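You operate a simulated robot arm through the tools that you are given. There is no shell and no other tool. Be economical: measure what you need, move in short steps, check, and stop when the job is done.

You run a simulated two-armed robot. Do the job below in one go: nothing can be reset, and whatever is moved stays where it is left.

## Task
Pick up the white pipe with a green band from the top of the blue bench with a grey top with one hand, pass it to the other hand and put it in the inside of the red check bin. Set down upright: white pipe with a green band.

The check looks at the end state, three seconds after you hand in, the way a careful person would. Anything else that was tipped, shoved, dropped, spilled or broken makes it a failure.

## Robot
Two 7-joint arms with two-finger parallel grippers on one trunk, on a base that drives. Base frame: it is fixed to the floor where the robot stands at the start and does not move with it; the origin is under the middle of the robot, x ahead of it, y to its left, z up; the surface under the hand at the start is at about z = 0.8. Lengths are in m, angles in degrees, forces in N, time in s.
The left shoulder is at the start at [0.05, 0.177, 1.029], the right one opposite. With the tool pointing down near the work surface each hand reaches from about 0.18 to 0.7 m from the robot's upright axis, wherever it stands, measured 20 degrees to its own side. Places, roughly: inside of the red check bin (15x27 cm) [-3.96, -0.5, 0.8]; white pipe with a green band (3x3x25 cm) [0.8, 0, 0.9]. Payload 3.43 kg a hand.
The TCP of each hand is the grasp point between the finger pads, 0.034 m short of the fingertips. In the tool frame z runs along the fingers and y along their closing line. The gripper opens to 0.128 m. The fingers are 0.024 m wide and 0.012 m thick; the gripper's body (0.048 by 0.13 m) begins 0.096 m behind the TCP.
Orientation is that of the tool frame in the base frame, as [roll, pitch, yaw] about the fixed x, y, z axes, in that order (R = Rz(yaw) Ry(pitch) Rx(roll)). With the fingers straight down and closing along the base's y, the tool's x points along the base's -x, its y along +y and its z along -z.

## Interface
- The arms move only by the tool send_rows. It takes "left_rows", "right_rows" or both (then of equal length, played together; a hand with none holds still); each is a list of rows, each an object of numbers (a shift or turn left out is 0, a gripper value left out holds the last): "x", "y", "z": the shift along the tool's x, y, z in units of 25 mm (1.0 is 25 mm); "wx", "wy", "wz": the turn, a rotation vector about the tool's x, y, z in units of 6 degrees (1.0 is 6 degrees); "jaw": the closure, from 0 (fully open) to 1 (shut). In form: [{"x": .., "y": .., "z": .., "wx": .., "wy": .., "wz": .., "jaw": ..}, ...]. A call has 1 to 12 rows; each row shifts and turns the commanded pose from where the row before left it, along the tool's axes as they then stand. A call with a number of a shift or a turn outside -1 to 1 is refused whole. Each row takes 0.2 s and may step no farther than 0.05 m and 8.6 degrees from the row before; otherwise, or with a gripper value out of range, the whole call is refused. Where a pose cannot be reached the arm comes as near as it can. A force on the tool above 40 N (or 10 N above the force at the start of the call, whichever is more), or a blocked arm, ends the call early, and 0.2 s more pass. The fingers move at their own pace (about 0.108 m/s each) and stop on an object; they squeeze with about 24 N. The grip force told is the motor's: it shows also when the fingers shut on nothing. Time passes only in rows, and 0.2 s behind the last, so rows that do not move let the fingers close. The reply holds the time, the measured pose of the TCP, the force on the tool along the base axes, the opening and the grip force, in the units named above and with some noise, with the torque about the TCP (base axes, N m) and any sound that the robot's microphone picked up, and new pictures: "views" is both (left out), scene, wrist or none (wrist: the cameras of the hands that moved).
- Cameras (640 x 400 px; columns grow to the right, rows downward): "scene" is now at [0.1645, -0.0006, 1.2084]; the picture's right is [-0.04, -1.00, 0.00], its down [-0.41, 0.02, -0.91] and it looks along [0.91, -0.04, -0.41] (base axes); focal length 269 px, centre (320, 200). "left" rides on the left gripper at [0.076, 0.011, -0.16] in its tool frame; the picture's right is [-0.15, 0.99, 0.00], its down [-0.88, -0.13, -0.46] and it looks along [-0.45, -0.07, 0.89] (tool axes); focal length 234 px, centre (320, 200). "right" rides on the right gripper at [0.076, -0.011, -0.16] in its tool frame; the picture's right is [0.15, 0.99, 0.00], its down [-0.88, 0.13, -0.46] and it looks along [-0.45, 0.07, 0.89] (tool axes); focal length 234 px, centre (320, 200). There is no depth. A picture from a camera that has moved, and an enlarged one, comes with that camera's place and axes in the base frame and with its lens.
- slide_trunk(by): slides the trunk up (or, below 0, down) by that many m; the arms and the scene camera ride with it, the base frame stays. It gives what a move gives, with no picture.
- drive_base(legs): drives the robot by 1 to 6 legs, each [ahead, turn to the left] in m and degrees, along the robot's own axes; the way and the turn of a leg run together, so that a leg with both is an arc; at most 1.5 m and 180 degrees a leg. The arms and the cameras ride along, it lands a little off, and it stops where it bumps. It gives what a move gives, and a new picture of the scene camera.
- turn_head(pan, tilt): turns the head with the scene camera to pan (to the left, within 80 degrees either way) and tilt (down, from -29 to 69), counted from straight ahead of the robot. It gives what a move gives, and a new picture of the scene camera.
- enlarge(camera, box): a new picture of the part [left, top, right, bottom] of that camera's present view, enlarged. It takes no simulated time.
- close_job(): hands the job in; it is judged then, once.

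Work in short steps. Places have to be worked out from the pictures, the camera data and where the tool is seen: move nearer, look again, correct. Check each grasp and each placing, and mend what went wrong. You have 120 turns and 260 pictures in all, those below and enlarged ones among them. Open the grippers and draw the arms clear of the work before you hand the job in, unless the task says otherwise; then end with one line.

The tools are called after "Emit:" by a JSON object that holds its "name" and its "arguments". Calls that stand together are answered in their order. send_rows: Moves the arms, as the interface text tells. Its arguments: {"type":"object","properties":{"left_rows":{"type":"array"},"right_rows":{"type":"array"},"views":{"type":"string","enum":["both","scene","wrist","none"]}},"required":[]} The other tools are called the same way: slide_trunk (by) slides the trunk up or down; drive_base (legs) drives the base; turn_head (pan, tilt) turns the head that bears the scene camera; enlarge (camera, box) takes an enlarged picture of a part of a camera's view; close_job () hands the job in.

At the start:

```text
t: 0.0
left_position: [0.3509, 0.1234, 1.0673]
left_ee_rot: [179.9, 0.0, -180.0]
left_contact_force: [-0.7, 0.4, -0.2]
left_torque: [0.01, 0.01, 0.01]
left_opening: 0.1281
left_gripper_force: 0.1
right_position: [0.4171, -0.1418, 1.0825]
right_ee_rot: [180.0, -0.1, 179.9]
right_contact_force: [-0.3, 0.0, -0.4]
right_torque: [0.01, 0.0, 0.0]
right_opening: 0.1279
right_gripper_force: 0.1
trunk travel left (down, up): [-0.2, 0.201]
robot x, y, heading: [-0.002, -0.0002, 0.1]
head pan, tilt: [-2.2, 23.9]
```

scene: 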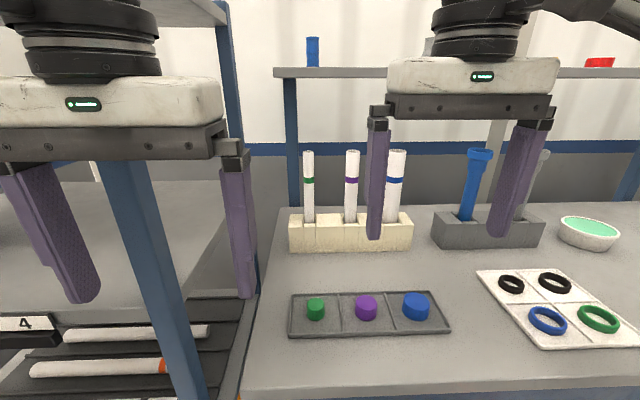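
right: 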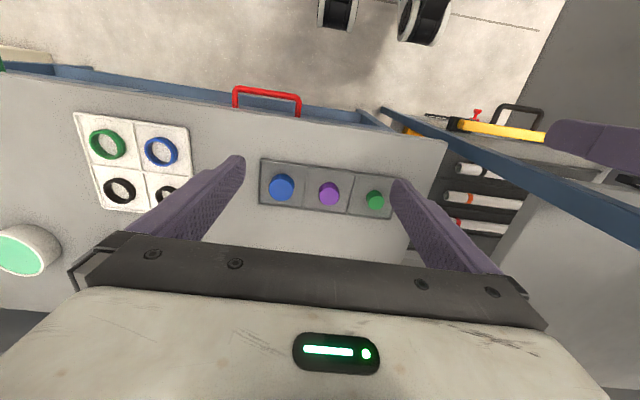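
left: 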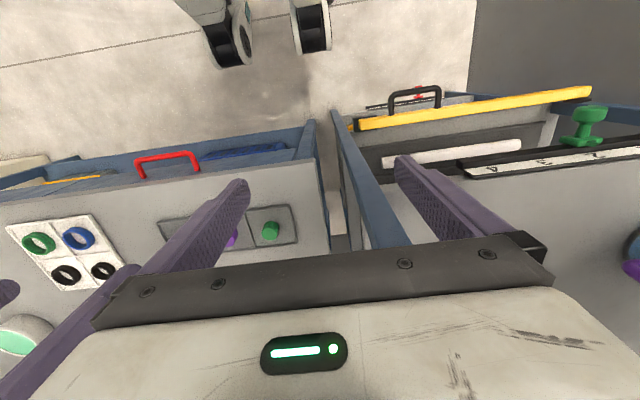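

The green-banded pipe is the leftmost one in the cream rack, at about (0.785, 0.0), with its top near z 1.05 and the rack top near 0.89. A blue post stands near the left arm, so I'll use the right hand for a horizontal grasp. First I tilt the right hand forward while moving it slightly ahead.

Emit:
{"name": "send_rows", "arguments": {"right_rows": [{"x": -0.5, "z": 0, "wy": -1}, {"x": -0.5, "z": 0.05, "wy": -1}, {"x": -0.49, "z": 0.1, "wy": -1}, {"x": -0.475, "z": 0.155, "wy": -1}, {"x": -0.457, "z": 0.2, "wy": -1}, {"x": -0.433, "z": 0.25, "wy": -1}, {"x": -0.405, "z": 0.294, "wy": -1}, {"x": -0.37, "z": 0.335, "wy": -1}, {"x": -0.335, "z": 0.37, "wy": -1}, {"x": -0.294, "z": 0.405, "wy": -1}, {"x": -0.25, "z": 0.433, "wy": -1}, {"x": -0.2, "z": 0.457, "wy": -1, "jaw": 0.4}]}}

Emit:
{"name": "enlarge", "arguments": {"camera": "scene", "box": [260, 130, 440, 260]}}

```text
t: 2.6
left_position: [0.3514, 0.1232, 1.0672]
left_ee_rot: [180.0, 0.0, 180.0]
left_contact_force: [0.2, 0.2, -0.6]
left_torque: [-0.01, 0.03, 0.01]
left_opening: 0.128
left_gripper_force: 0.0
right_position: [0.568, -0.1427, 1.0831]
right_ee_rot: [179.8, 72.2, 179.7]
right_contact_force: [0.1, -0.2, 0.2]
right_torque: [0.0, 0.04, -0.03]
right_opening: 0.0769
right_gripper_force: 0.0
trunk travel left (down, up): [-0.2, 0.201]
robot x, y, heading: [0.0016, -0.0017, -0.0]
head pan, tilt: [-2.2, 23.9]
camera scene: at [0.1646, -0.0006, 1.2084], right [-0.04, -1.0, 0.0], down [-0.41, 0.02, -0.91], along [0.91, -0.04, -0.41], focal length 269 px, centre (320, 200)
camera right: at [0.3925, -0.1539, 1.0604], right [-0.04, 0.99, -0.14], down [-0.16, 0.13, 0.98], along [0.99, 0.07, 0.16], focal length 234 px, centre (320, 200)
```

scene: 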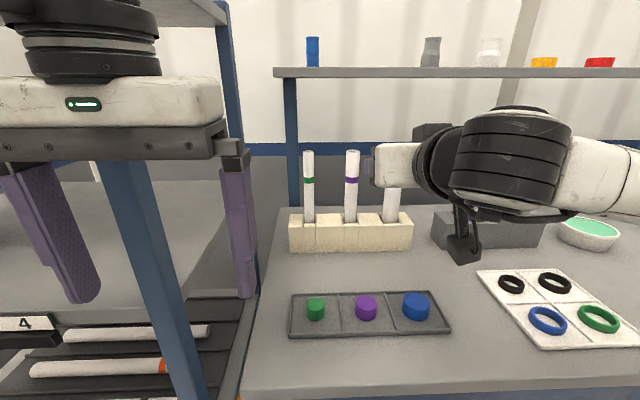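
right: 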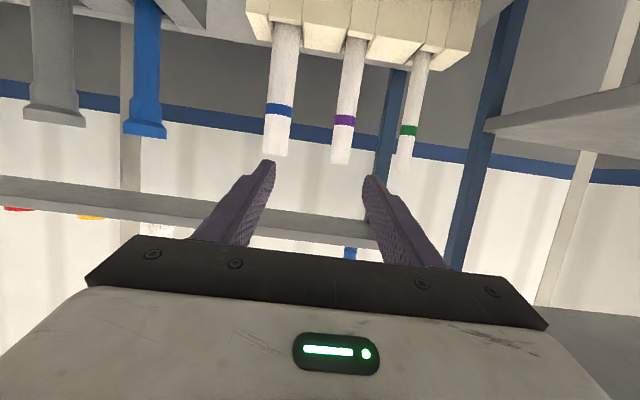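

```text
3.08 times, centred on (350, 195) of scene
camera zoom: at [0.1646, -0.0006, 1.2084], right [-0.04, -1.0, 0.0], down [-0.41, 0.02, -0.91], along [0.91, -0.04, -0.41], focal length 828 px, centre (228, 215)
```

zoom: 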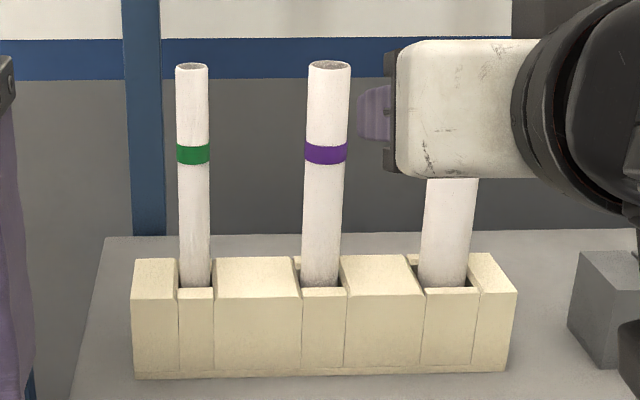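

Both cameras put the green pipe at about y 0.0, x 0.785. I'll line the right hand up in front of it at z≈0.95 and level the tool further.

Emit:
{"name": "send_rows", "arguments": {"right_rows": [{"x": 0.85, "y": 0.95, "z": 0.27, "wy": -1}, {"x": 0.87, "y": 0.95, "z": 0.19, "wy": -1}, {"x": 0.88, "y": 0.95, "z": 0.09}, {"x": 0.88, "y": 0.95, "z": 0.09}, {"x": 0.88, "y": 0.95, "z": 0.09}, {"x": 0.88, "y": 0.95, "z": 0.09}]}}

```text
t: 4.0
left_position: [0.3517, 0.1238, 1.0668]
left_ee_rot: [180.0, 0.0, 180.0]
left_contact_force: [0.3, -0.6, -0.1]
left_torque: [-0.01, -0.01, 0.01]
left_opening: 0.1282
left_gripper_force: 0.0
right_position: [0.5676, 0.0008, 0.9484]
right_ee_rot: [179.2, 84.1, 179.1]
right_contact_force: [-0.7, -0.7, 0.1]
right_torque: [0.01, 0.0, -0.02]
right_opening: 0.0769
right_gripper_force: 0.0
trunk travel left (down, up): [-0.2, 0.201]
robot x, y, heading: [-0.0025, 0.0022, -0.1]
head pan, tilt: [-2.2, 23.9]
camera scene: at [0.1646, -0.0004, 1.2084], right [-0.04, -1.0, 0.0], down [-0.41, 0.02, -0.91], along [0.91, -0.04, -0.41], focal length 269 px, centre (320, 200)
camera right: at [0.4005, -0.0113, 0.8897], right [-0.01, 0.99, -0.14], down [-0.36, 0.13, 0.92], along [0.93, 0.06, 0.36], focal length 234 px, centre (320, 200)
```

scene: 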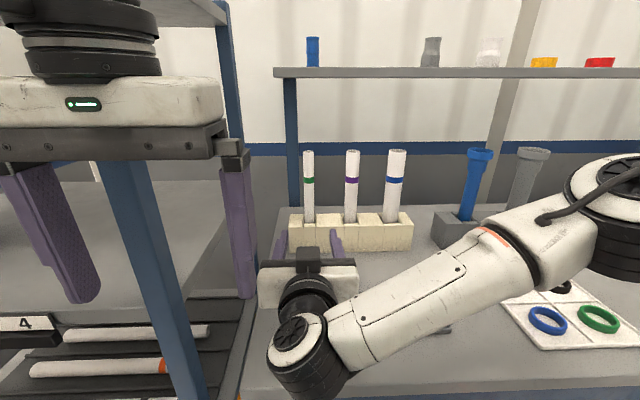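
right: 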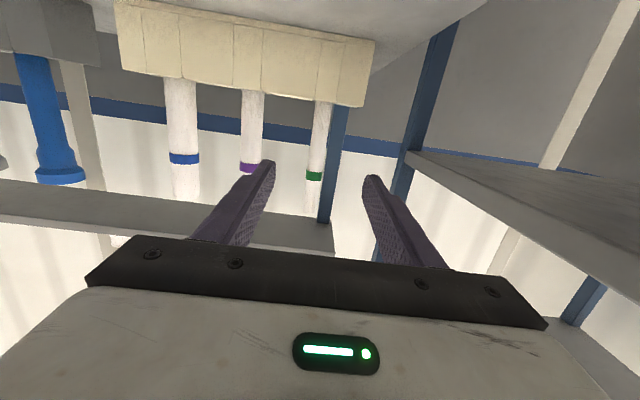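

The pipe lies dead ahead of the fingers at y≈0.001. I advance 15 cm and check.

Emit:
{"name": "send_rows", "arguments": {"right_rows": [{"x": -0.1, "z": 0.99}, {"x": -0.1, "z": 0.99}, {"x": -0.1, "z": 0.99}, {"x": -0.1, "z": 0.99}, {"x": -0.1, "z": 0.99}, {"x": -0.1, "z": 0.99}]}}

Emit:
{"name": "enlarge", "arguments": {"camera": "scene", "box": [240, 130, 420, 260]}}

```text
t: 5.4
left_position: [0.3511, 0.1227, 1.0662]
left_ee_rot: [179.9, 0.0, -180.0]
left_contact_force: [-0.2, -0.2, 0.8]
left_torque: [0.04, -0.01, -0.01]
left_opening: 0.1279
left_gripper_force: 0.1
right_position: [0.7161, 0.0013, 0.9475]
right_ee_rot: [179.6, 83.9, 179.7]
right_contact_force: [-0.5, -0.8, -1.1]
right_torque: [0.04, 0.01, -0.01]
right_opening: 0.0767
right_gripper_force: 0.0
trunk travel left (down, up): [-0.2, 0.201]
robot x, y, heading: [0.0009, -0.0041, -0.1]
head pan, tilt: [-2.2, 23.9]
camera scene: at [0.1646, -0.0006, 1.2084], right [-0.04, -1.0, 0.0], down [-0.41, 0.02, -0.91], along [0.91, -0.04, -0.41], focal length 269 px, centre (320, 200)
camera right: at [0.5495, -0.0104, 0.8895], right [-0.01, 0.99, -0.14], down [-0.36, 0.13, 0.92], along [0.93, 0.07, 0.36], focal length 234 px, centre (320, 200)
```

scene: 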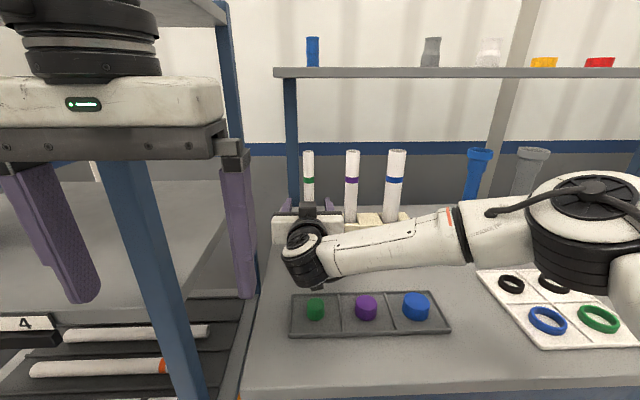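
right: 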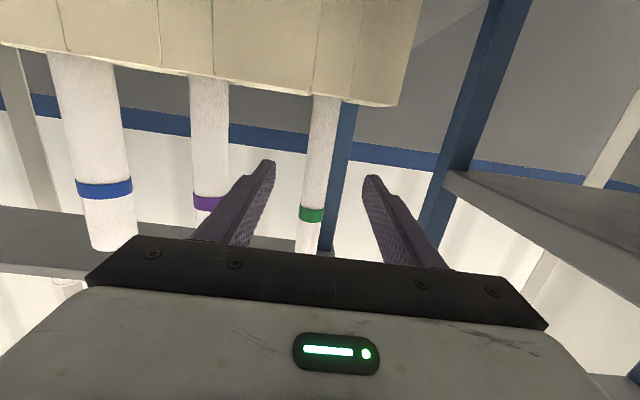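

```text
3.08 times, centred on (330, 195) of scene
camera zoom: at [0.1646, -0.0006, 1.2084], right [-0.04, -1.0, 0.0], down [-0.41, 0.02, -0.91], along [0.91, -0.04, -0.41], focal length 828 px, centre (289, 215)
```

zoom: 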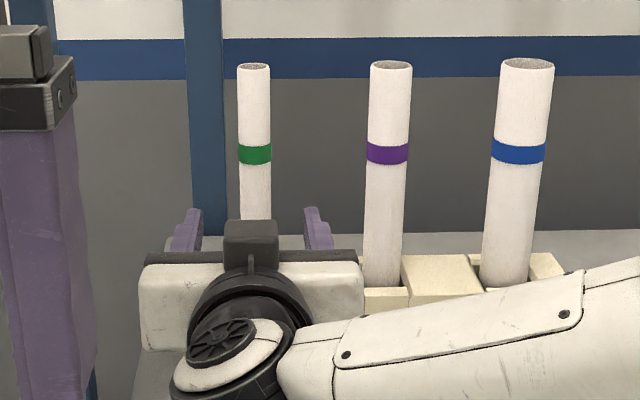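

The pipe is centred between the fingers at x≈0.78. I advance the last 6.8 cm, then close.

Emit:
{"name": "send_rows", "arguments": {"right_rows": [{"x": -0.09, "z": 0.92}, {"x": -0.09, "z": 0.92}, {"x": -0.09, "z": 0.92}, {}]}}

Emit:
{"name": "enlarge", "arguments": {"camera": "scene", "box": [240, 130, 420, 260]}}

```text
t: 6.4
left_position: [0.3511, 0.1251, 1.0675]
left_ee_rot: [-180.0, 0.0, 180.0]
left_contact_force: [0.2, -0.5, -0.3]
left_torque: [-0.02, 0.0, 0.01]
left_opening: 0.1279
left_gripper_force: 0.0
right_position: [0.7858, 0.0033, 0.9485]
right_ee_rot: [179.6, 84.0, 179.6]
right_contact_force: [-0.4, 0.5, -0.1]
right_torque: [-0.04, 0.03, -0.03]
right_opening: 0.0767
right_gripper_force: 0.1
trunk travel left (down, up): [-0.2, 0.201]
robot x, y, heading: [0.0012, 0.0025, 0.1]
head pan, tilt: [-2.2, 23.9]
camera scene: at [0.1645, -0.0006, 1.2084], right [-0.04, -1.0, 0.0], down [-0.41, 0.02, -0.91], along [0.91, -0.04, -0.41], focal length 269 px, centre (320, 200)
camera right: at [0.619, -0.0095, 0.8889], right [-0.01, 0.99, -0.14], down [-0.36, 0.13, 0.92], along [0.93, 0.07, 0.36], focal length 234 px, centre (320, 200)
```

scene: 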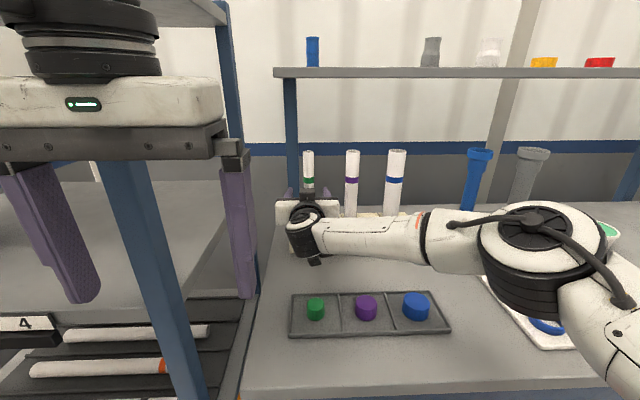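
right: 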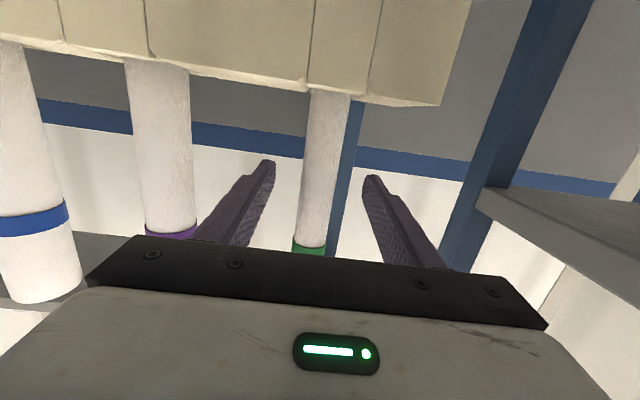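

```text
3.08 times, centred on (330, 195) of scene
camera zoom: at [0.1645, -0.0006, 1.2084], right [-0.04, -1.0, 0.0], down [-0.41, 0.02, -0.91], along [0.91, -0.04, -0.41], focal length 828 px, centre (289, 215)
```

zoom: 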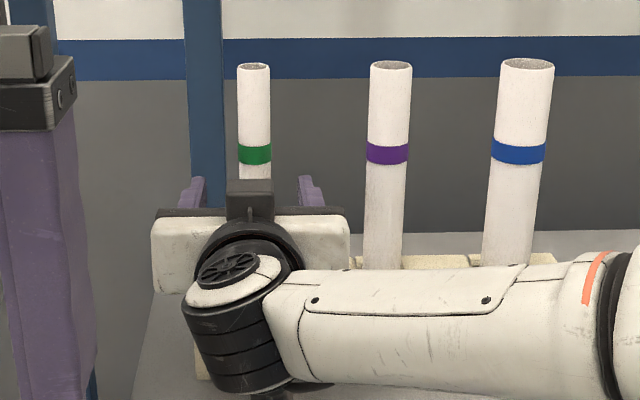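

The pipe's apparent distance from the wrist camera (about 0.177 m) matches the TCP depth. I close the right gripper.

Emit:
{"name": "send_rows", "arguments": {"right_rows": [{"jaw": 0.7}, {"jaw": 1}, {"jaw": 1}, {"jaw": 1}], "views": "wrist"}}

```text
t: 7.4
left_position: [0.3508, 0.1231, 1.0666]
left_ee_rot: [180.0, 0.0, -180.0]
left_contact_force: [-0.2, 0.4, -0.5]
left_torque: [0.0, 0.0, 0.05]
left_opening: 0.1279
left_gripper_force: 0.0
right_position: [0.7863, 0.0025, 0.9467]
right_ee_rot: [179.6, 83.9, 179.4]
right_contact_force: [-0.4, 0.0, 0.1]
right_torque: [-0.04, 0.06, -0.02]
right_opening: 0.0237
right_gripper_force: 24.2
trunk travel left (down, up): [-0.2, 0.201]
robot x, y, heading: [0.0042, -0.0009, -0.0]
head pan, tilt: [-2.2, 23.9]
camera right: at [0.619, -0.0098, 0.8888], right [-0.01, 0.99, -0.14], down [-0.36, 0.13, 0.92], along [0.93, 0.07, 0.36], focal length 234 px, centre (320, 200)
```

right: 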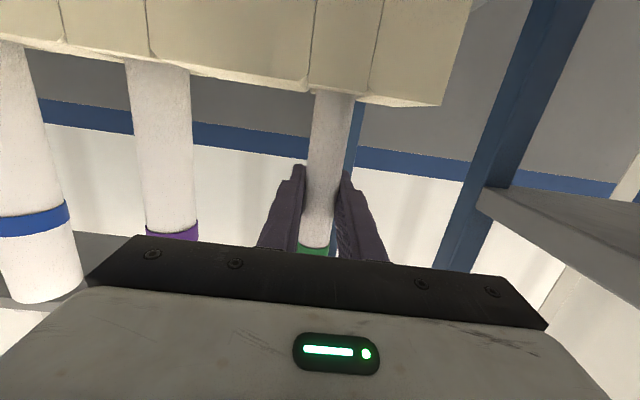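

The grip is firm on a pipe about 24 mm wide. I lift straight up about 14 cm.

Emit:
{"name": "send_rows", "arguments": {"right_rows": [{"x": -0.5, "z": -0.05}, {"x": -0.8, "z": -0.085}, {"x": -0.8, "z": -0.085}, {"x": -0.8, "z": -0.085}, {"x": -0.8, "z": -0.085}, {"x": -0.8, "z": -0.085}, {"x": -0.8, "z": -0.085}, {"x": -0.8, "z": -0.085}]}}

```text
t: 9.2
left_position: [0.3508, 0.1224, 1.0668]
left_ee_rot: [-180.0, 0.0, -180.0]
left_contact_force: [0.4, -0.3, -0.2]
left_torque: [0.01, 0.02, 0.01]
left_opening: 0.128
left_gripper_force: 0.1
right_position: [0.7853, 0.0001, 1.1012]
right_ee_rot: [179.6, 84.0, 179.5]
right_contact_force: [-0.6, -1.2, -0.6]
right_torque: [0.03, 0.0, 0.0]
right_opening: 0.0236
right_gripper_force: 23.3
trunk travel left (down, up): [-0.2, 0.201]
robot x, y, heading: [0.0032, 0.002, 0.1]
head pan, tilt: [-2.2, 23.9]
camera scene: at [0.1645, -0.0005, 1.2084], right [-0.04, -1.0, 0.0], down [-0.41, 0.02, -0.91], along [0.91, -0.04, -0.41], focal length 269 px, centre (320, 200)
camera right: at [0.6181, -0.0118, 1.043], right [-0.01, 0.99, -0.14], down [-0.36, 0.13, 0.92], along [0.93, 0.07, 0.36], focal length 234 px, centre (320, 200)
```

scene: 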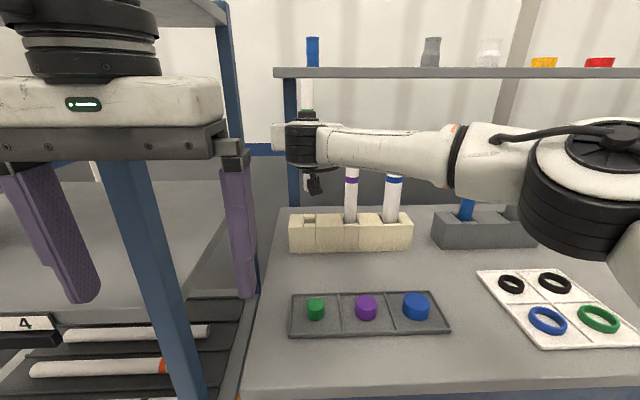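
right: 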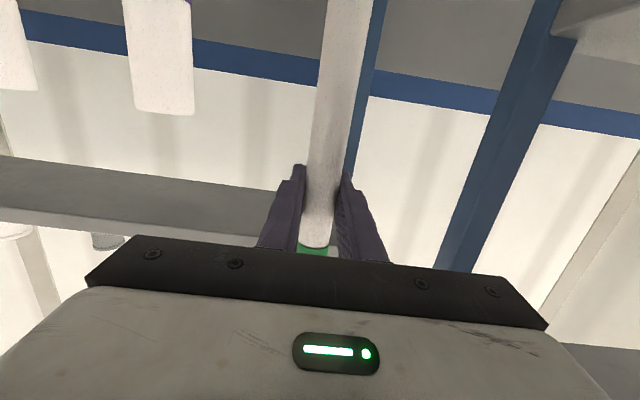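

The pipe is clear of the rack, with its bottom at z≈0.95. I back the base away from the bench to make room for the handover.

Emit:
{"name": "drive_base", "arguments": {"legs": [[-0.45, 0]]}}

```text
t: 11.9
left_position: [-0.1016, 0.1246, 1.0675]
left_ee_rot: [-179.9, 0.0, 180.0]
left_contact_force: [0.2, 0.1, 0.1]
left_torque: [0.03, 0.0, 0.01]
left_opening: 0.128
left_gripper_force: 0.1
right_position: [0.3318, 0.0018, 1.1024]
right_ee_rot: [179.6, 84.0, 179.6]
right_contact_force: [-0.4, 0.7, -0.4]
right_torque: [0.0, 0.01, -0.02]
right_opening: 0.0236
right_gripper_force: 24.1
trunk travel left (down, up): [-0.2, 0.201]
robot x, y, heading: [-0.4506, -0.0004, 0.4]
head pan, tilt: [-2.2, 23.9]
camera scene: at [-0.2886, -0.0007, 1.2084], right [-0.04, -1.0, 0.0], down [-0.41, 0.01, -0.91], along [0.91, -0.03, -0.41], focal length 269 px, centre (320, 200)
```

scene: 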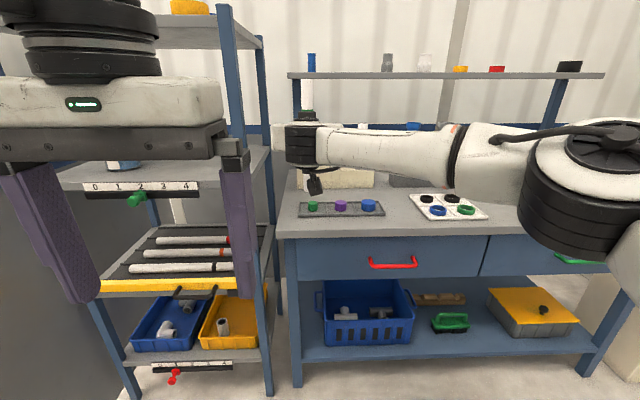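

Clear of the bench now. I lower the right hand a little and raise the left hand with its fingers half closed, ready for a top grasp.

Emit:
{"name": "send_rows", "arguments": {"right_rows": [{"x": 0.8, "z": 0.085}, {"x": 0.8, "z": 0.085}, {"x": 0.8, "z": 0.085}, {"x": 0.8, "z": 0.085}, {"x": 0.8, "z": 0.085}, {"x": 0.8, "z": 0.085}], "left_rows": [{"z": -1, "jaw": 0.4}, {"z": -1}, {"z": -1}, {"z": -1}, {"z": -1}, {"z": -1}], "views": "scene"}}

Emit:
{"name": "send_rows", "arguments": {"right_rows": [{"x": 0.1, "z": -0.99}, {"x": 0.1, "z": -0.99}, {"x": 0.1, "z": -0.99}, {"x": 0.1, "z": -0.99}, {"x": 0.1, "z": -0.99}, {"x": 0.1, "z": -0.99}, {"x": 0.1, "z": -0.99}, {"x": 0.1, "z": -0.99}]}}

```text
t: 13.3
left_position: [-0.103, 0.124, 1.2177]
left_ee_rot: [180.0, 0.0, -179.9]
left_contact_force: [-0.1, 1.4, 0.1]
left_torque: [0.0, 0.0, -0.04]
left_opening: 0.0768
left_gripper_force: 0.0
right_position: [0.3333, 0.0004, 0.9799]
right_ee_rot: [179.5, 83.9, 179.4]
right_contact_force: [-0.4, 0.4, -0.8]
right_torque: [-0.01, 0.0, 0.01]
right_opening: 0.0234
right_gripper_force: 23.9
trunk travel left (down, up): [-0.2, 0.201]
robot x, y, heading: [-0.4519, -0.0002, 0.2]
head pan, tilt: [-2.2, 23.9]
camera scene: at [-0.2887, -0.0011, 1.2085], right [-0.04, -1.0, 0.0], down [-0.4, 0.02, -0.91], along [0.91, -0.03, -0.41], focal length 269 px, centre (320, 200)
```

scene: 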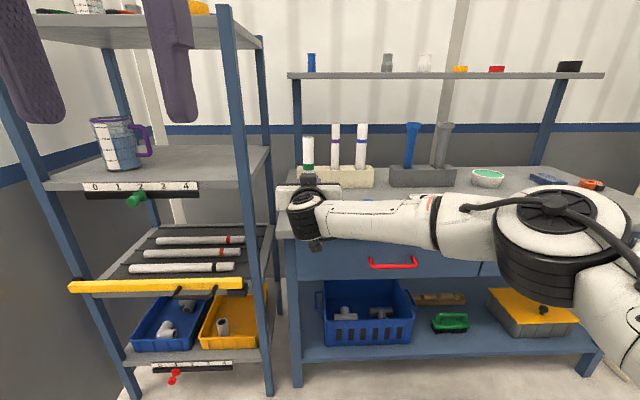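

```text
t: 15.1
left_position: [-0.1023, 0.1222, 1.2177]
left_ee_rot: [-179.9, 0.0, -179.9]
left_contact_force: [-0.4, -0.1, -0.2]
left_torque: [0.04, -0.01, -0.01]
left_opening: 0.0768
left_gripper_force: 0.1
right_position: [0.1328, 0.0002, 0.9806]
right_ee_rot: [179.1, 84.0, 179.2]
right_contact_force: [0.6, 0.5, -0.2]
right_torque: [0.01, 0.02, -0.01]
right_opening: 0.0232
right_gripper_force: 23.5
trunk travel left (down, up): [-0.2, 0.201]
robot x, y, heading: [-0.4503, 0.0026, 0.2]
head pan, tilt: [-2.2, 23.9]
camera scene: at [-0.2885, -0.0006, 1.2084], right [-0.04, -1.0, 0.0], down [-0.41, 0.01, -0.91], along [0.91, -0.03, -0.41], focal length 269 px, centre (320, 200)
camera right: at [-0.0343, -0.0118, 0.9222], right [-0.02, 0.99, -0.14], down [-0.36, 0.13, 0.92], along [0.93, 0.07, 0.36], focal length 234 px, centre (320, 200)
```

scene: 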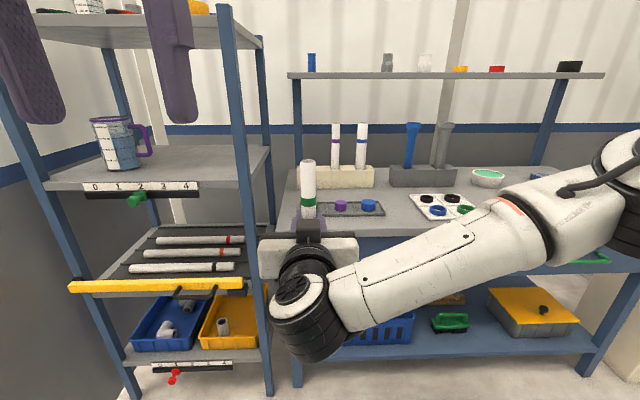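
right: 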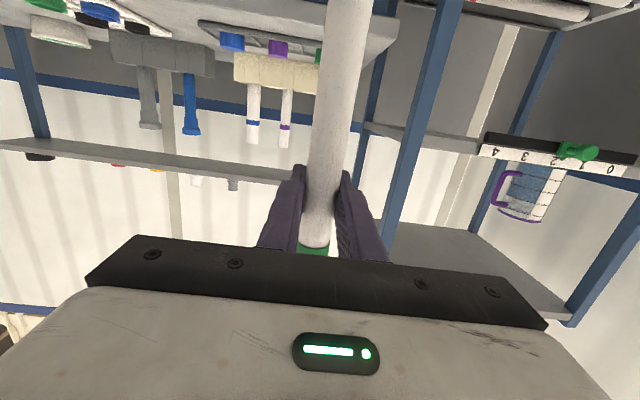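

The pipe is upright at (0.133, 0.000) with its top at z≈1.085. I move the left hand over it at the present height, staying 10 cm clear above.

Emit:
{"name": "send_rows", "arguments": {"left_rows": [{"x": -0.94, "y": -0.49}, {"x": -0.94, "y": -0.49}, {"x": -0.94, "y": -0.49}, {"x": -0.94, "y": -0.49}, {"x": -0.94, "y": -0.49}, {"x": -0.94, "y": -0.49}, {"x": -0.94, "y": -0.49}, {"x": -0.94, "y": -0.49}, {"x": -0.94, "y": -0.49}, {"x": -0.94, "y": -0.49}]}}

```text
t: 17.3
left_position: [0.0276, 0.0488, 1.1673]
left_ee_rot: [-179.8, 0.2, -179.9]
left_contact_force: [0.5, 0.3, 0.3]
left_torque: [0.01, 0.0, -0.02]
left_opening: 0.0767
left_gripper_force: 0.1
left hand out of reach, approached as far as the arm can: row 3, 4, 5, 6, 7, 8, 9, 10
right_position: [0.1334, 0.001, 0.9812]
right_ee_rot: [179.7, 83.9, 179.6]
right_contact_force: [-0.7, 1.0, 0.1]
right_torque: [-0.03, -0.01, 0.0]
right_opening: 0.0236
right_gripper_force: 24.3
trunk travel left (down, up): [-0.2, 0.201]
robot x, y, heading: [-0.452, -0.0036, 0.1]
head pan, tilt: [-2.2, 23.9]
camera scene: at [-0.2888, -0.0005, 1.2085], right [-0.04, -1.0, 0.0], down [-0.4, 0.01, -0.91], along [0.91, -0.03, -0.41], focal length 269 px, centre (320, 200)
camera left: at [-0.0492, 0.0597, 1.3265], right [0.14, 0.99, 0.0], down [0.88, -0.13, 0.46], along [0.45, -0.07, -0.89], focal length 234 px, centre (320, 200)
```

scene: 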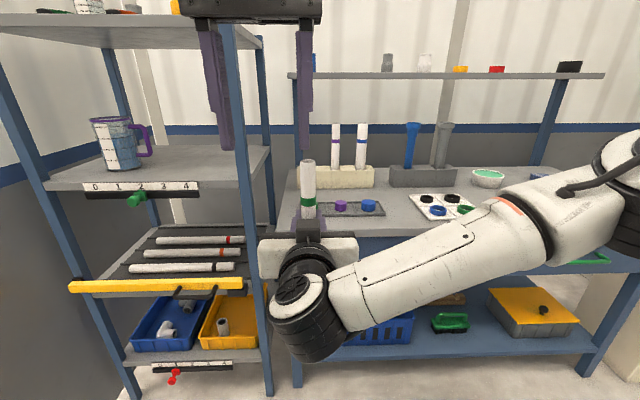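
left: 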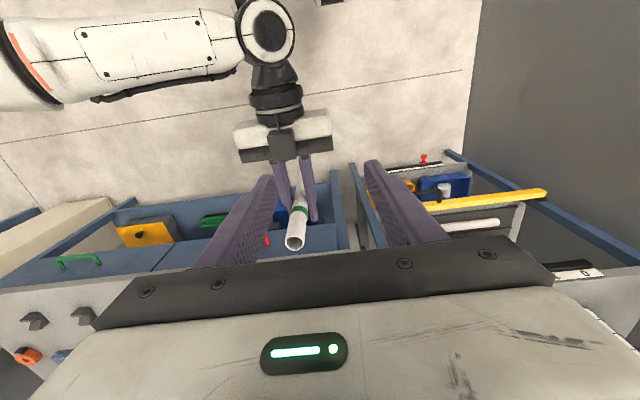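

The left hand hit its reach limit at this height, so I'll lower the pipe about 10 cm and bring it 9 cm nearer with the right hand.

Emit:
{"name": "send_rows", "arguments": {"right_rows": [{"x": 0.99, "z": 0.1}, {"x": 0.99, "z": 0.1}, {"x": 0.99, "z": 0.1}, {"x": 0.99, "z": 0.1}, {"x": 0.1, "z": -0.9, "y": 0.4}, {"x": 0.1, "z": -0.9, "y": 0.4}, {"x": 0.1, "z": -0.9, "y": 0.4}, {"x": 0.1, "z": -0.9, "y": 0.4}], "views": "scene"}}

Emit:
{"name": "send_rows", "arguments": {"left_rows": [{}]}}

```text
t: 19.1
left_position: [0.0268, 0.0483, 1.167]
left_ee_rot: [-179.9, 0.2, -180.0]
left_contact_force: [0.2, 0.0, 0.0]
left_torque: [0.0, -0.04, -0.01]
left_opening: 0.0769
left_gripper_force: 0.0
right_position: [0.0423, 0.041, 0.8796]
right_ee_rot: [179.7, 84.0, 179.8]
right_contact_force: [0.5, 0.4, -1.4]
right_torque: [0.0, 0.01, -0.01]
right_opening: 0.0233
right_gripper_force: 24.0
trunk travel left (down, up): [-0.2, 0.201]
robot x, y, heading: [-0.452, -0.0022, 0.1]
head pan, tilt: [-2.2, 23.9]
camera scene: at [-0.2885, -0.0005, 1.2084], right [-0.04, -1.0, 0.0], down [-0.41, 0.01, -0.91], along [0.91, -0.03, -0.41], focal length 269 px, centre (320, 200)
```

scene: 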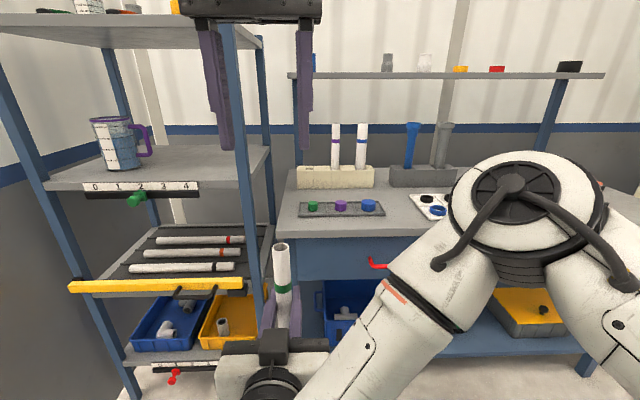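

```text
t: 19.5
left_position: [0.0277, 0.0475, 1.1665]
left_ee_rot: [179.9, 0.2, -179.9]
left_contact_force: [1.2, -0.6, 1.1]
left_torque: [-0.01, 0.01, -0.01]
left_opening: 0.077
left_gripper_force: 0.0
right_position: [0.0432, 0.0414, 0.8793]
right_ee_rot: [179.6, 83.9, 179.7]
right_contact_force: [-0.2, 0.3, -1.4]
right_torque: [0.01, 0.01, -0.01]
right_opening: 0.0238
right_gripper_force: 24.3
trunk travel left (down, up): [-0.2, 0.201]
robot x, y, heading: [-0.4513, 0.0011, 0.3]
head pan, tilt: [-2.2, 23.9]
camera scene: at [-0.2884, -0.0007, 1.2084], right [-0.04, -1.0, 0.0], down [-0.41, 0.01, -0.91], along [0.91, -0.03, -0.41], focal length 269 px, centre (320, 200)
camera left: at [-0.0489, 0.0595, 1.3265], right [0.14, 0.99, 0.0], down [0.88, -0.13, 0.46], along [0.45, -0.07, -0.89], focal length 234 px, centre (320, 200)
```

scene: 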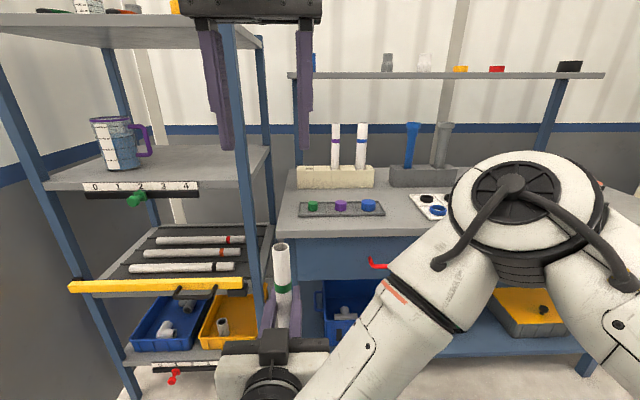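
left: 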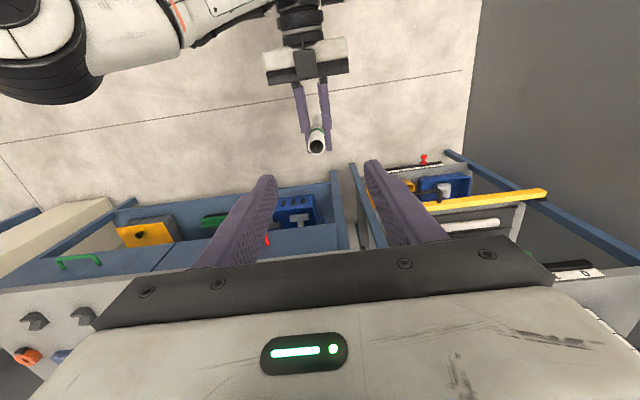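

The pipe's top is at about (0.04, 0.04, 0.98), just ahead of the left hand and below it. I probe with small downward steps to see where the left command stands.

Emit:
{"name": "send_rows", "arguments": {"left_rows": [{"z": 1}, {"z": 1}], "views": "none"}}

```text
t: 20.1
left_position: [0.0274, 0.0463, 1.1178]
left_ee_rot: [-180.0, 0.0, -179.9]
left_contact_force: [0.3, -0.2, -0.5]
left_torque: [0.0, 0.01, 0.0]
left_opening: 0.0769
left_gripper_force: 0.0
right_position: [0.0426, 0.0418, 0.8788]
right_ee_rot: [179.7, 84.0, 179.7]
right_contact_force: [-0.2, -0.3, -0.8]
right_torque: [-0.01, -0.01, -0.01]
right_opening: 0.0234
right_gripper_force: 24.2
trunk travel left (down, up): [-0.2, 0.201]
robot x, y, heading: [-0.4558, -0.0019, 0.0]
head pan, tilt: [-2.2, 23.9]
```

The command follows the measured pose. I align x/y and descend to just above the pipe top.

Emit:
{"name": "send_rows", "arguments": {"left_rows": [{"z": 0.9, "x": -0.28, "y": -0.1}, {"z": 0.9, "x": -0.28, "y": -0.12}]}}

Emit:
{"name": "enlarge", "arguments": {"camera": "left", "box": [220, 100, 420, 260]}}

```text
t: 20.7
left_position: [0.0424, 0.042, 1.0715]
left_ee_rot: [180.0, 0.0, -179.8]
left_contact_force: [-0.4, 1.0, 0.5]
left_torque: [-0.01, -0.01, 0.01]
left_opening: 0.0769
left_gripper_force: 0.1
right_position: [0.0431, 0.0403, 0.8796]
right_ee_rot: [179.6, 84.0, 179.7]
right_contact_force: [0.1, 0.1, -0.6]
right_torque: [-0.01, 0.02, -0.01]
right_opening: 0.0233
right_gripper_force: 24.1
trunk travel left (down, up): [-0.2, 0.201]
robot x, y, heading: [-0.4539, 0.0016, 0.2]
head pan, tilt: [-2.2, 23.9]
camera scene: at [-0.2881, -0.0006, 1.2084], right [-0.04, -1.0, 0.0], down [-0.41, 0.01, -0.91], along [0.91, -0.03, -0.41], focal length 269 px, centre (320, 200)
camera left: at [-0.0344, 0.0531, 1.2314], right [0.14, 0.99, 0.0], down [0.88, -0.13, 0.46], along [0.45, -0.07, -0.89], focal length 234 px, centre (320, 200)
```

scene: 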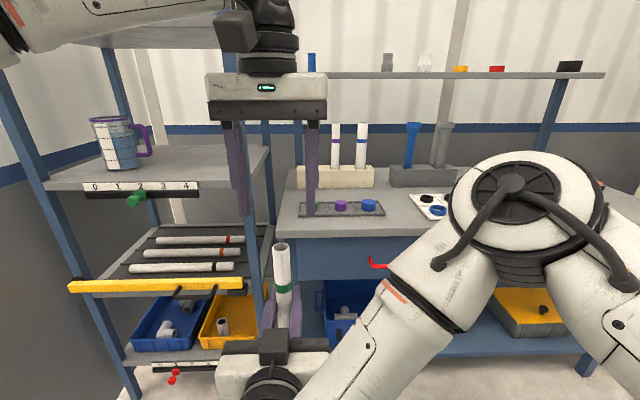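
left: 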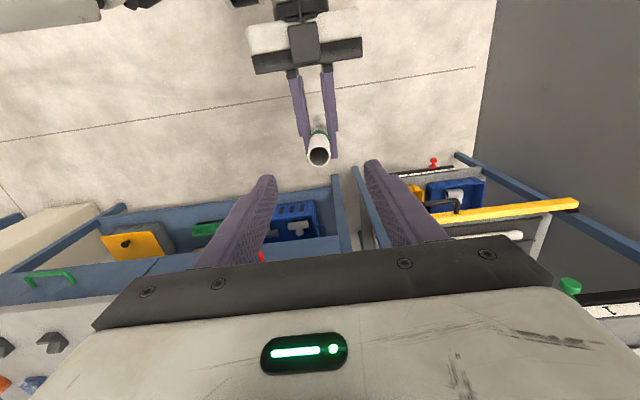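

```text
2.50 times, centred on (320, 180) of left
camera zoom: at [-0.0344, 0.0531, 1.2314], right [0.14, 0.99, 0.0], down [0.88, -0.13, 0.46], along [0.45, -0.07, -0.89], focal length 585 px, centre (320, 250)
```

zoom: 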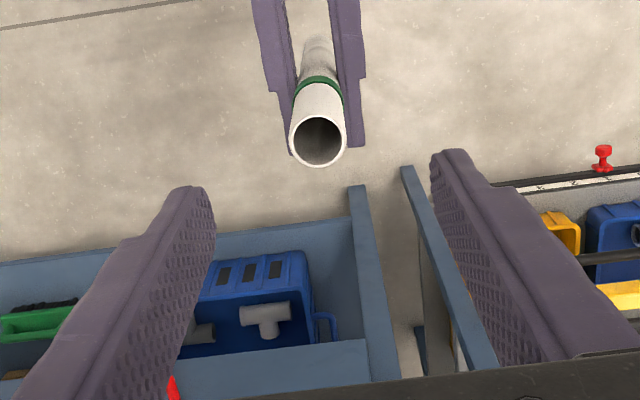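

The pipe top is at (0.039, 0.041), centred under the left fingers. I descend 12 cm so the fingers straddle the top 6–7 cm of the pipe.

Emit:
{"name": "send_rows", "arguments": {"left_rows": [{"z": 0.96, "x": 0.02}, {"z": 0.96, "x": 0.02}, {"z": 0.96, "x": 0.02}, {"z": 0.96, "x": 0.02}, {"z": 0.96}]}}

Emit:
{"name": "enlarge", "arguments": {"camera": "scene", "box": [200, 180, 380, 310]}}

```text
t: 21.9
left_position: [0.0418, 0.043, 0.9531]
left_ee_rot: [-179.9, 0.1, -179.8]
left_contact_force: [0.2, 0.0, 0.0]
left_torque: [-0.01, 0.06, -0.02]
left_opening: 0.0766
left_gripper_force: 0.1
right_position: [0.042, 0.0411, 0.8807]
right_ee_rot: [179.6, 84.0, 179.7]
right_contact_force: [-1.2, 0.2, -0.3]
right_torque: [0.02, -0.02, 0.0]
right_opening: 0.0233
right_gripper_force: 24.3
trunk travel left (down, up): [-0.2, 0.201]
robot x, y, heading: [-0.4534, -0.0021, 0.2]
head pan, tilt: [-2.2, 23.9]
camera scene: at [-0.2883, -0.0006, 1.2084], right [-0.04, -1.0, 0.0], down [-0.41, 0.01, -0.91], along [0.91, -0.03, -0.41], focal length 269 px, centre (320, 200)
camera left: at [-0.0348, 0.0532, 1.1125], right [0.14, 0.99, 0.0], down [0.88, -0.13, 0.46], along [0.45, -0.07, -0.89], focal length 234 px, centre (320, 200)
```

scene: 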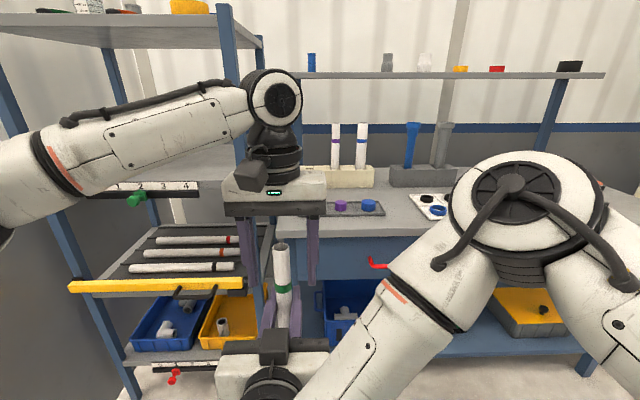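
left: 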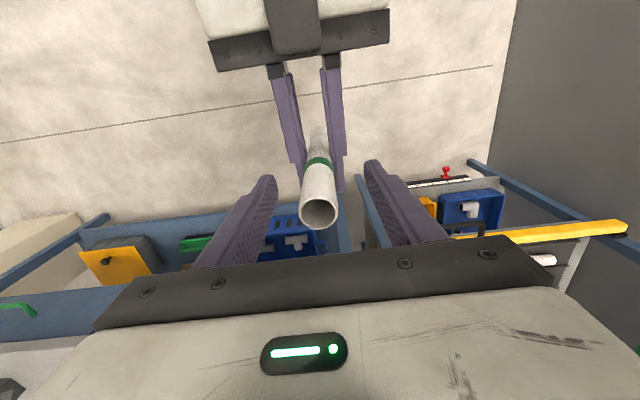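

```text
3.08 times, centred on (290, 245) of scene
camera zoom: at [-0.2883, -0.0006, 1.2084], right [-0.04, -1.0, 0.0], down [-0.41, 0.01, -0.91], along [0.91, -0.03, -0.41], focal length 828 px, centre (412, 62)
```

zoom: 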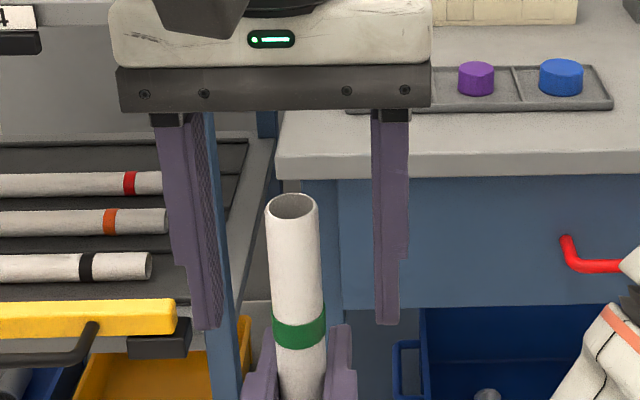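

The pipe is centred between the left fingers, and they stay above the right fingers. I close the left hand.

Emit:
{"name": "send_rows", "arguments": {"left_rows": [{"jaw": 0.7}, {"jaw": 1}, {"jaw": 1}, {"jaw": 1}], "views": "scene"}}

```text
t: 22.9
left_position: [0.0399, 0.0415, 0.9532]
left_ee_rot: [180.0, 0.0, 180.0]
left_contact_force: [-0.2, -1.4, -1.0]
left_torque: [-0.05, -0.06, 0.0]
left_opening: 0.0234
left_gripper_force: 24.1
right_position: [0.0425, 0.0409, 0.8787]
right_ee_rot: [179.5, 84.0, 179.7]
right_contact_force: [-0.3, 2.2, -0.5]
right_torque: [-0.11, 0.05, 0.01]
right_opening: 0.0236
right_gripper_force: 23.8
trunk travel left (down, up): [-0.2, 0.201]
robot x, y, heading: [-0.4548, 0.0001, 0.3]
head pan, tilt: [-2.2, 23.9]
camera scene: at [-0.2884, -0.0007, 1.2084], right [-0.04, -1.0, 0.0], down [-0.41, 0.01, -0.91], along [0.91, -0.03, -0.41], focal length 269 px, centre (320, 200)
```

scene: 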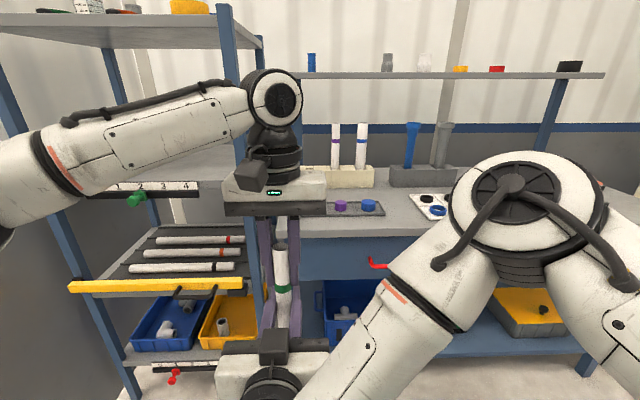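

Both hands hold the pipe. I open the right hand and withdraw it backwards 7.5 cm.

Emit:
{"name": "send_rows", "arguments": {"right_rows": [{"jaw": 0.5}, {"jaw": 0.4}, {"z": -0.8}, {"z": -0.8}, {"z": -0.8}, {"z": -0.6}]}}

```text
t: 24.3
left_position: [0.0408, 0.0414, 0.9525]
left_ee_rot: [-180.0, 0.0, -179.9]
left_contact_force: [-0.2, 0.9, -1.0]
left_torque: [-0.01, -0.03, 0.0]
left_opening: 0.0234
left_gripper_force: 24.0
right_position: [-0.0268, 0.0321, 0.8853]
right_ee_rot: [177.3, 83.4, 175.8]
right_contact_force: [-0.6, -0.1, 0.0]
right_torque: [-0.01, 0.0, -0.05]
right_opening: 0.0765
right_gripper_force: 0.0
trunk travel left (down, up): [-0.2, 0.201]
robot x, y, heading: [-0.4543, -0.0004, 0.1]
head pan, tilt: [-2.2, 23.9]
camera scene: at [-0.2883, -0.0008, 1.2084], right [-0.04, -1.0, 0.0], down [-0.41, 0.01, -0.91], along [0.91, -0.03, -0.41], focal length 269 px, centre (320, 200)
camera right: at [-0.1942, 0.0244, 0.8279], right [0.01, 0.99, -0.14], down [-0.35, 0.13, 0.93], along [0.94, 0.04, 0.34], focal length 234 px, centre (320, 200)
```

scene: 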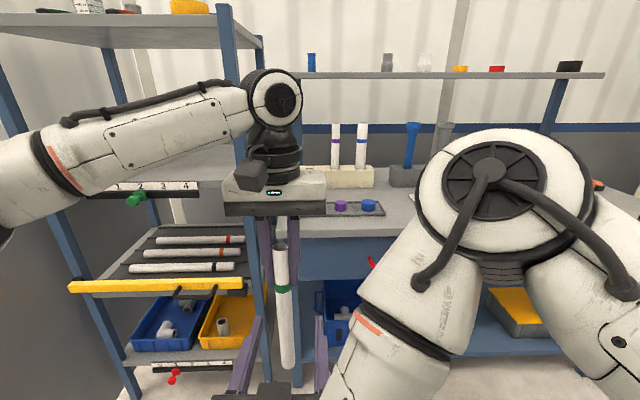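
right: 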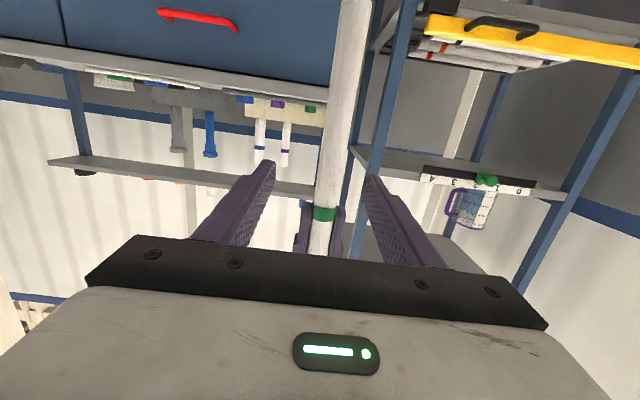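

The pipe hangs upright from the left hand and the right is free. I lift the left hand 12.5 cm, then move the right hand off to the side.

Emit:
{"name": "send_rows", "arguments": {"left_rows": [{"z": -1}, {"z": -1}, {"z": -1}, {"z": -1}, {"z": -1}], "views": "none"}}

Emit:
{"name": "send_rows", "arguments": {"right_rows": [{"y": -1}, {"y": -1}, {"y": -1}, {"y": -1}, {"y": -1}, {"y": -1}, {"y": -1}, {"y": -1}], "views": "scene"}}

```text
t: 25.5
left_position: [0.0416, 0.0414, 1.0773]
left_ee_rot: [-180.0, 0.0, -179.9]
left_contact_force: [0.7, 0.5, -0.4]
left_torque: [0.01, -0.01, -0.01]
left_opening: 0.0233
left_gripper_force: 23.7
right_position: [-0.0257, 0.0336, 0.8876]
right_ee_rot: [174.2, 83.6, 173.0]
right_contact_force: [-0.5, 0.3, -0.1]
right_torque: [0.02, 0.01, 0.01]
right_opening: 0.0768
right_gripper_force: 0.1
trunk travel left (down, up): [-0.2, 0.201]
robot x, y, heading: [-0.4527, 0.0022, -0.0]
head pan, tilt: [-2.2, 23.9]
```

```text
t: 27.3
left_position: [0.0416, 0.0434, 1.0788]
left_ee_rot: [-179.9, 0.0, -179.8]
left_contact_force: [0.3, -0.1, -0.9]
left_torque: [0.01, -0.01, -0.01]
left_opening: 0.0237
left_gripper_force: 24.5
right_position: [-0.014, -0.1282, 0.8795]
right_ee_rot: [-179.8, 83.9, 180.0]
right_contact_force: [-0.3, 0.1, 0.2]
right_torque: [-0.01, 0.02, -0.01]
right_opening: 0.0768
right_gripper_force: 0.0
right hand out of reach, approached as far as the arm can: row 6, 7, 8
trunk travel left (down, up): [-0.2, 0.201]
robot x, y, heading: [-0.4548, 0.0015, 0.4]
head pan, tilt: [-2.2, 23.9]
camera scene: at [-0.2884, -0.0006, 1.2084], right [-0.04, -1.0, 0.0], down [-0.41, 0.01, -0.91], along [0.91, -0.03, -0.41], focal length 269 px, centre (320, 200)
```

scene: 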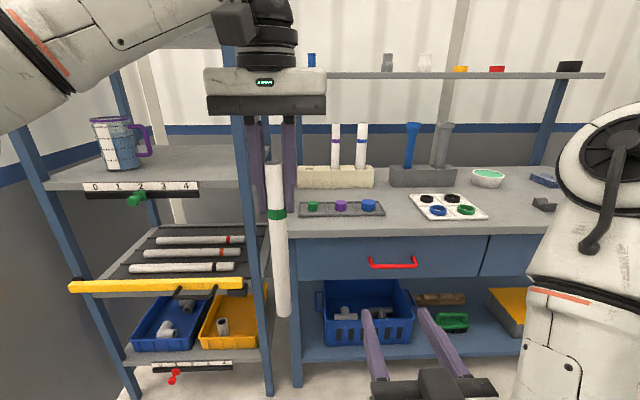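

Handover done. I bring the right hand back to a tucked, tool-down pose, raised and to its own side.

Emit:
{"name": "send_rows", "arguments": {"right_rows": [{"x": -0.67, "z": -0.07, "wy": 1}, {"x": -0.655, "z": -0.14, "wy": 1}, {"x": -0.637, "z": -0.207, "wy": 1}, {"x": -0.612, "z": -0.273, "wy": 1}, {"x": -0.58, "z": -0.335, "wy": 1}, {"x": -0.542, "z": -0.394, "wy": 1}, {"x": -0.498, "z": -0.448, "wy": 1, "y": -0.3}, {"x": -0.448, "z": -0.498, "wy": 1, "y": -0.3}, {"x": -0.394, "z": -0.542, "wy": 1, "y": -0.3}, {"x": -0.335, "z": -0.58, "wy": 1, "y": -0.3}, {"x": -0.273, "z": -0.612, "wy": 1, "y": -0.3}, {"x": -0.207, "z": -0.637, "wy": 1, "y": -0.3}], "views": "none"}}

Emit:
{"name": "turn_head", "arguments": {"pan": -80, "tilt": 20}}

Emit:
{"name": "turn_head", "arguments": {"pan": 80, "tilt": 20}}

```text
t: 29.9
left_position: [0.042, 0.0421, 1.0781]
left_ee_rot: [-180.0, 0.0, -179.9]
left_contact_force: [-0.6, -0.5, -0.1]
left_torque: [0.0, -0.02, -0.01]
left_opening: 0.0235
left_gripper_force: 23.9
right_position: [0.0073, -0.1608, 1.0749]
right_ee_rot: [180.0, 11.9, -179.8]
right_contact_force: [0.7, -0.2, -0.6]
right_torque: [-0.05, -0.01, 0.03]
right_opening: 0.0769
right_gripper_force: 0.0
right hand out of reach, approached as far as the arm can: row 1, 2
trunk travel left (down, up): [-0.2, 0.201]
robot x, y, heading: [-0.4549, 0.0021, 0.1]
head pan, tilt: [-2.2, 23.9]
```

```text
t: 31.4
left_position: [0.0425, 0.042, 1.0784]
left_ee_rot: [-180.0, 0.0, -179.9]
left_contact_force: [-0.1, -0.2, -0.4]
left_torque: [0.02, -0.01, -0.01]
left_opening: 0.0238
left_gripper_force: 24.1
right_position: [0.0067, -0.1604, 1.0736]
right_ee_rot: [179.9, 11.9, 179.9]
right_contact_force: [0.7, -0.3, -0.1]
right_torque: [-0.02, 0.02, 0.02]
right_opening: 0.0769
right_gripper_force: 0.2
trunk travel left (down, up): [-0.2, 0.201]
robot x, y, heading: [-0.4533, -0.0017, 0.1]
head pan, tilt: [-80.0, 20.0]
camera scene: at [-0.3643, -0.089, 1.2148], right [-0.98, -0.18, 0.0], down [-0.06, 0.34, -0.94], along [0.17, -0.93, -0.34], focal length 269 px, centre (320, 200)
```

scene: 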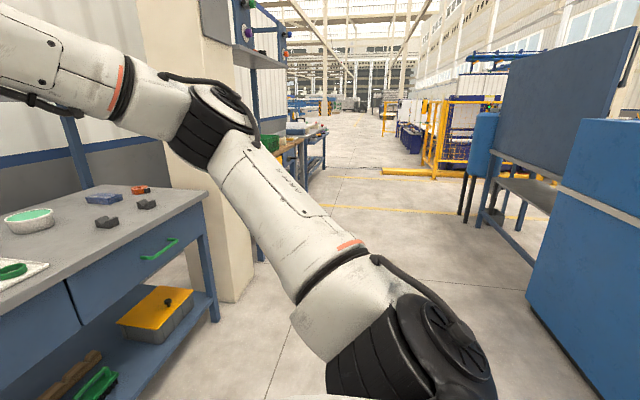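

```text
t: 33.9
left_position: [0.0422, 0.0428, 1.0777]
left_ee_rot: [-180.0, 0.0, -179.9]
left_contact_force: [0.7, 0.4, -1.1]
left_torque: [0.02, -0.04, 0.01]
left_opening: 0.0237
left_gripper_force: 24.0
right_position: [0.0069, -0.1607, 1.0736]
right_ee_rot: [-180.0, 12.0, 180.0]
right_contact_force: [-0.3, 0.1, -0.1]
right_torque: [-0.01, 0.03, 0.02]
right_opening: 0.077
right_gripper_force: 0.1
trunk travel left (down, up): [-0.2, 0.201]
robot x, y, heading: [-0.454, 0.0018, 0.3]
head pan, tilt: [80.0, 20.0]
camera scene: at [-0.3647, 0.0944, 1.2148], right [0.99, -0.17, 0.0], down [-0.06, -0.34, -0.94], along [0.16, 0.93, -0.34], focal length 269 px, centre (320, 200)
```

scene: 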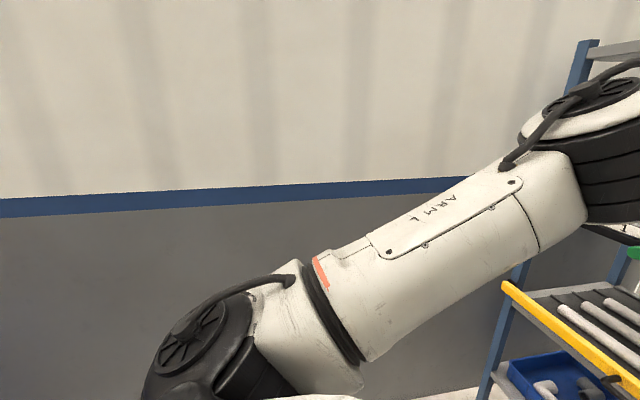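

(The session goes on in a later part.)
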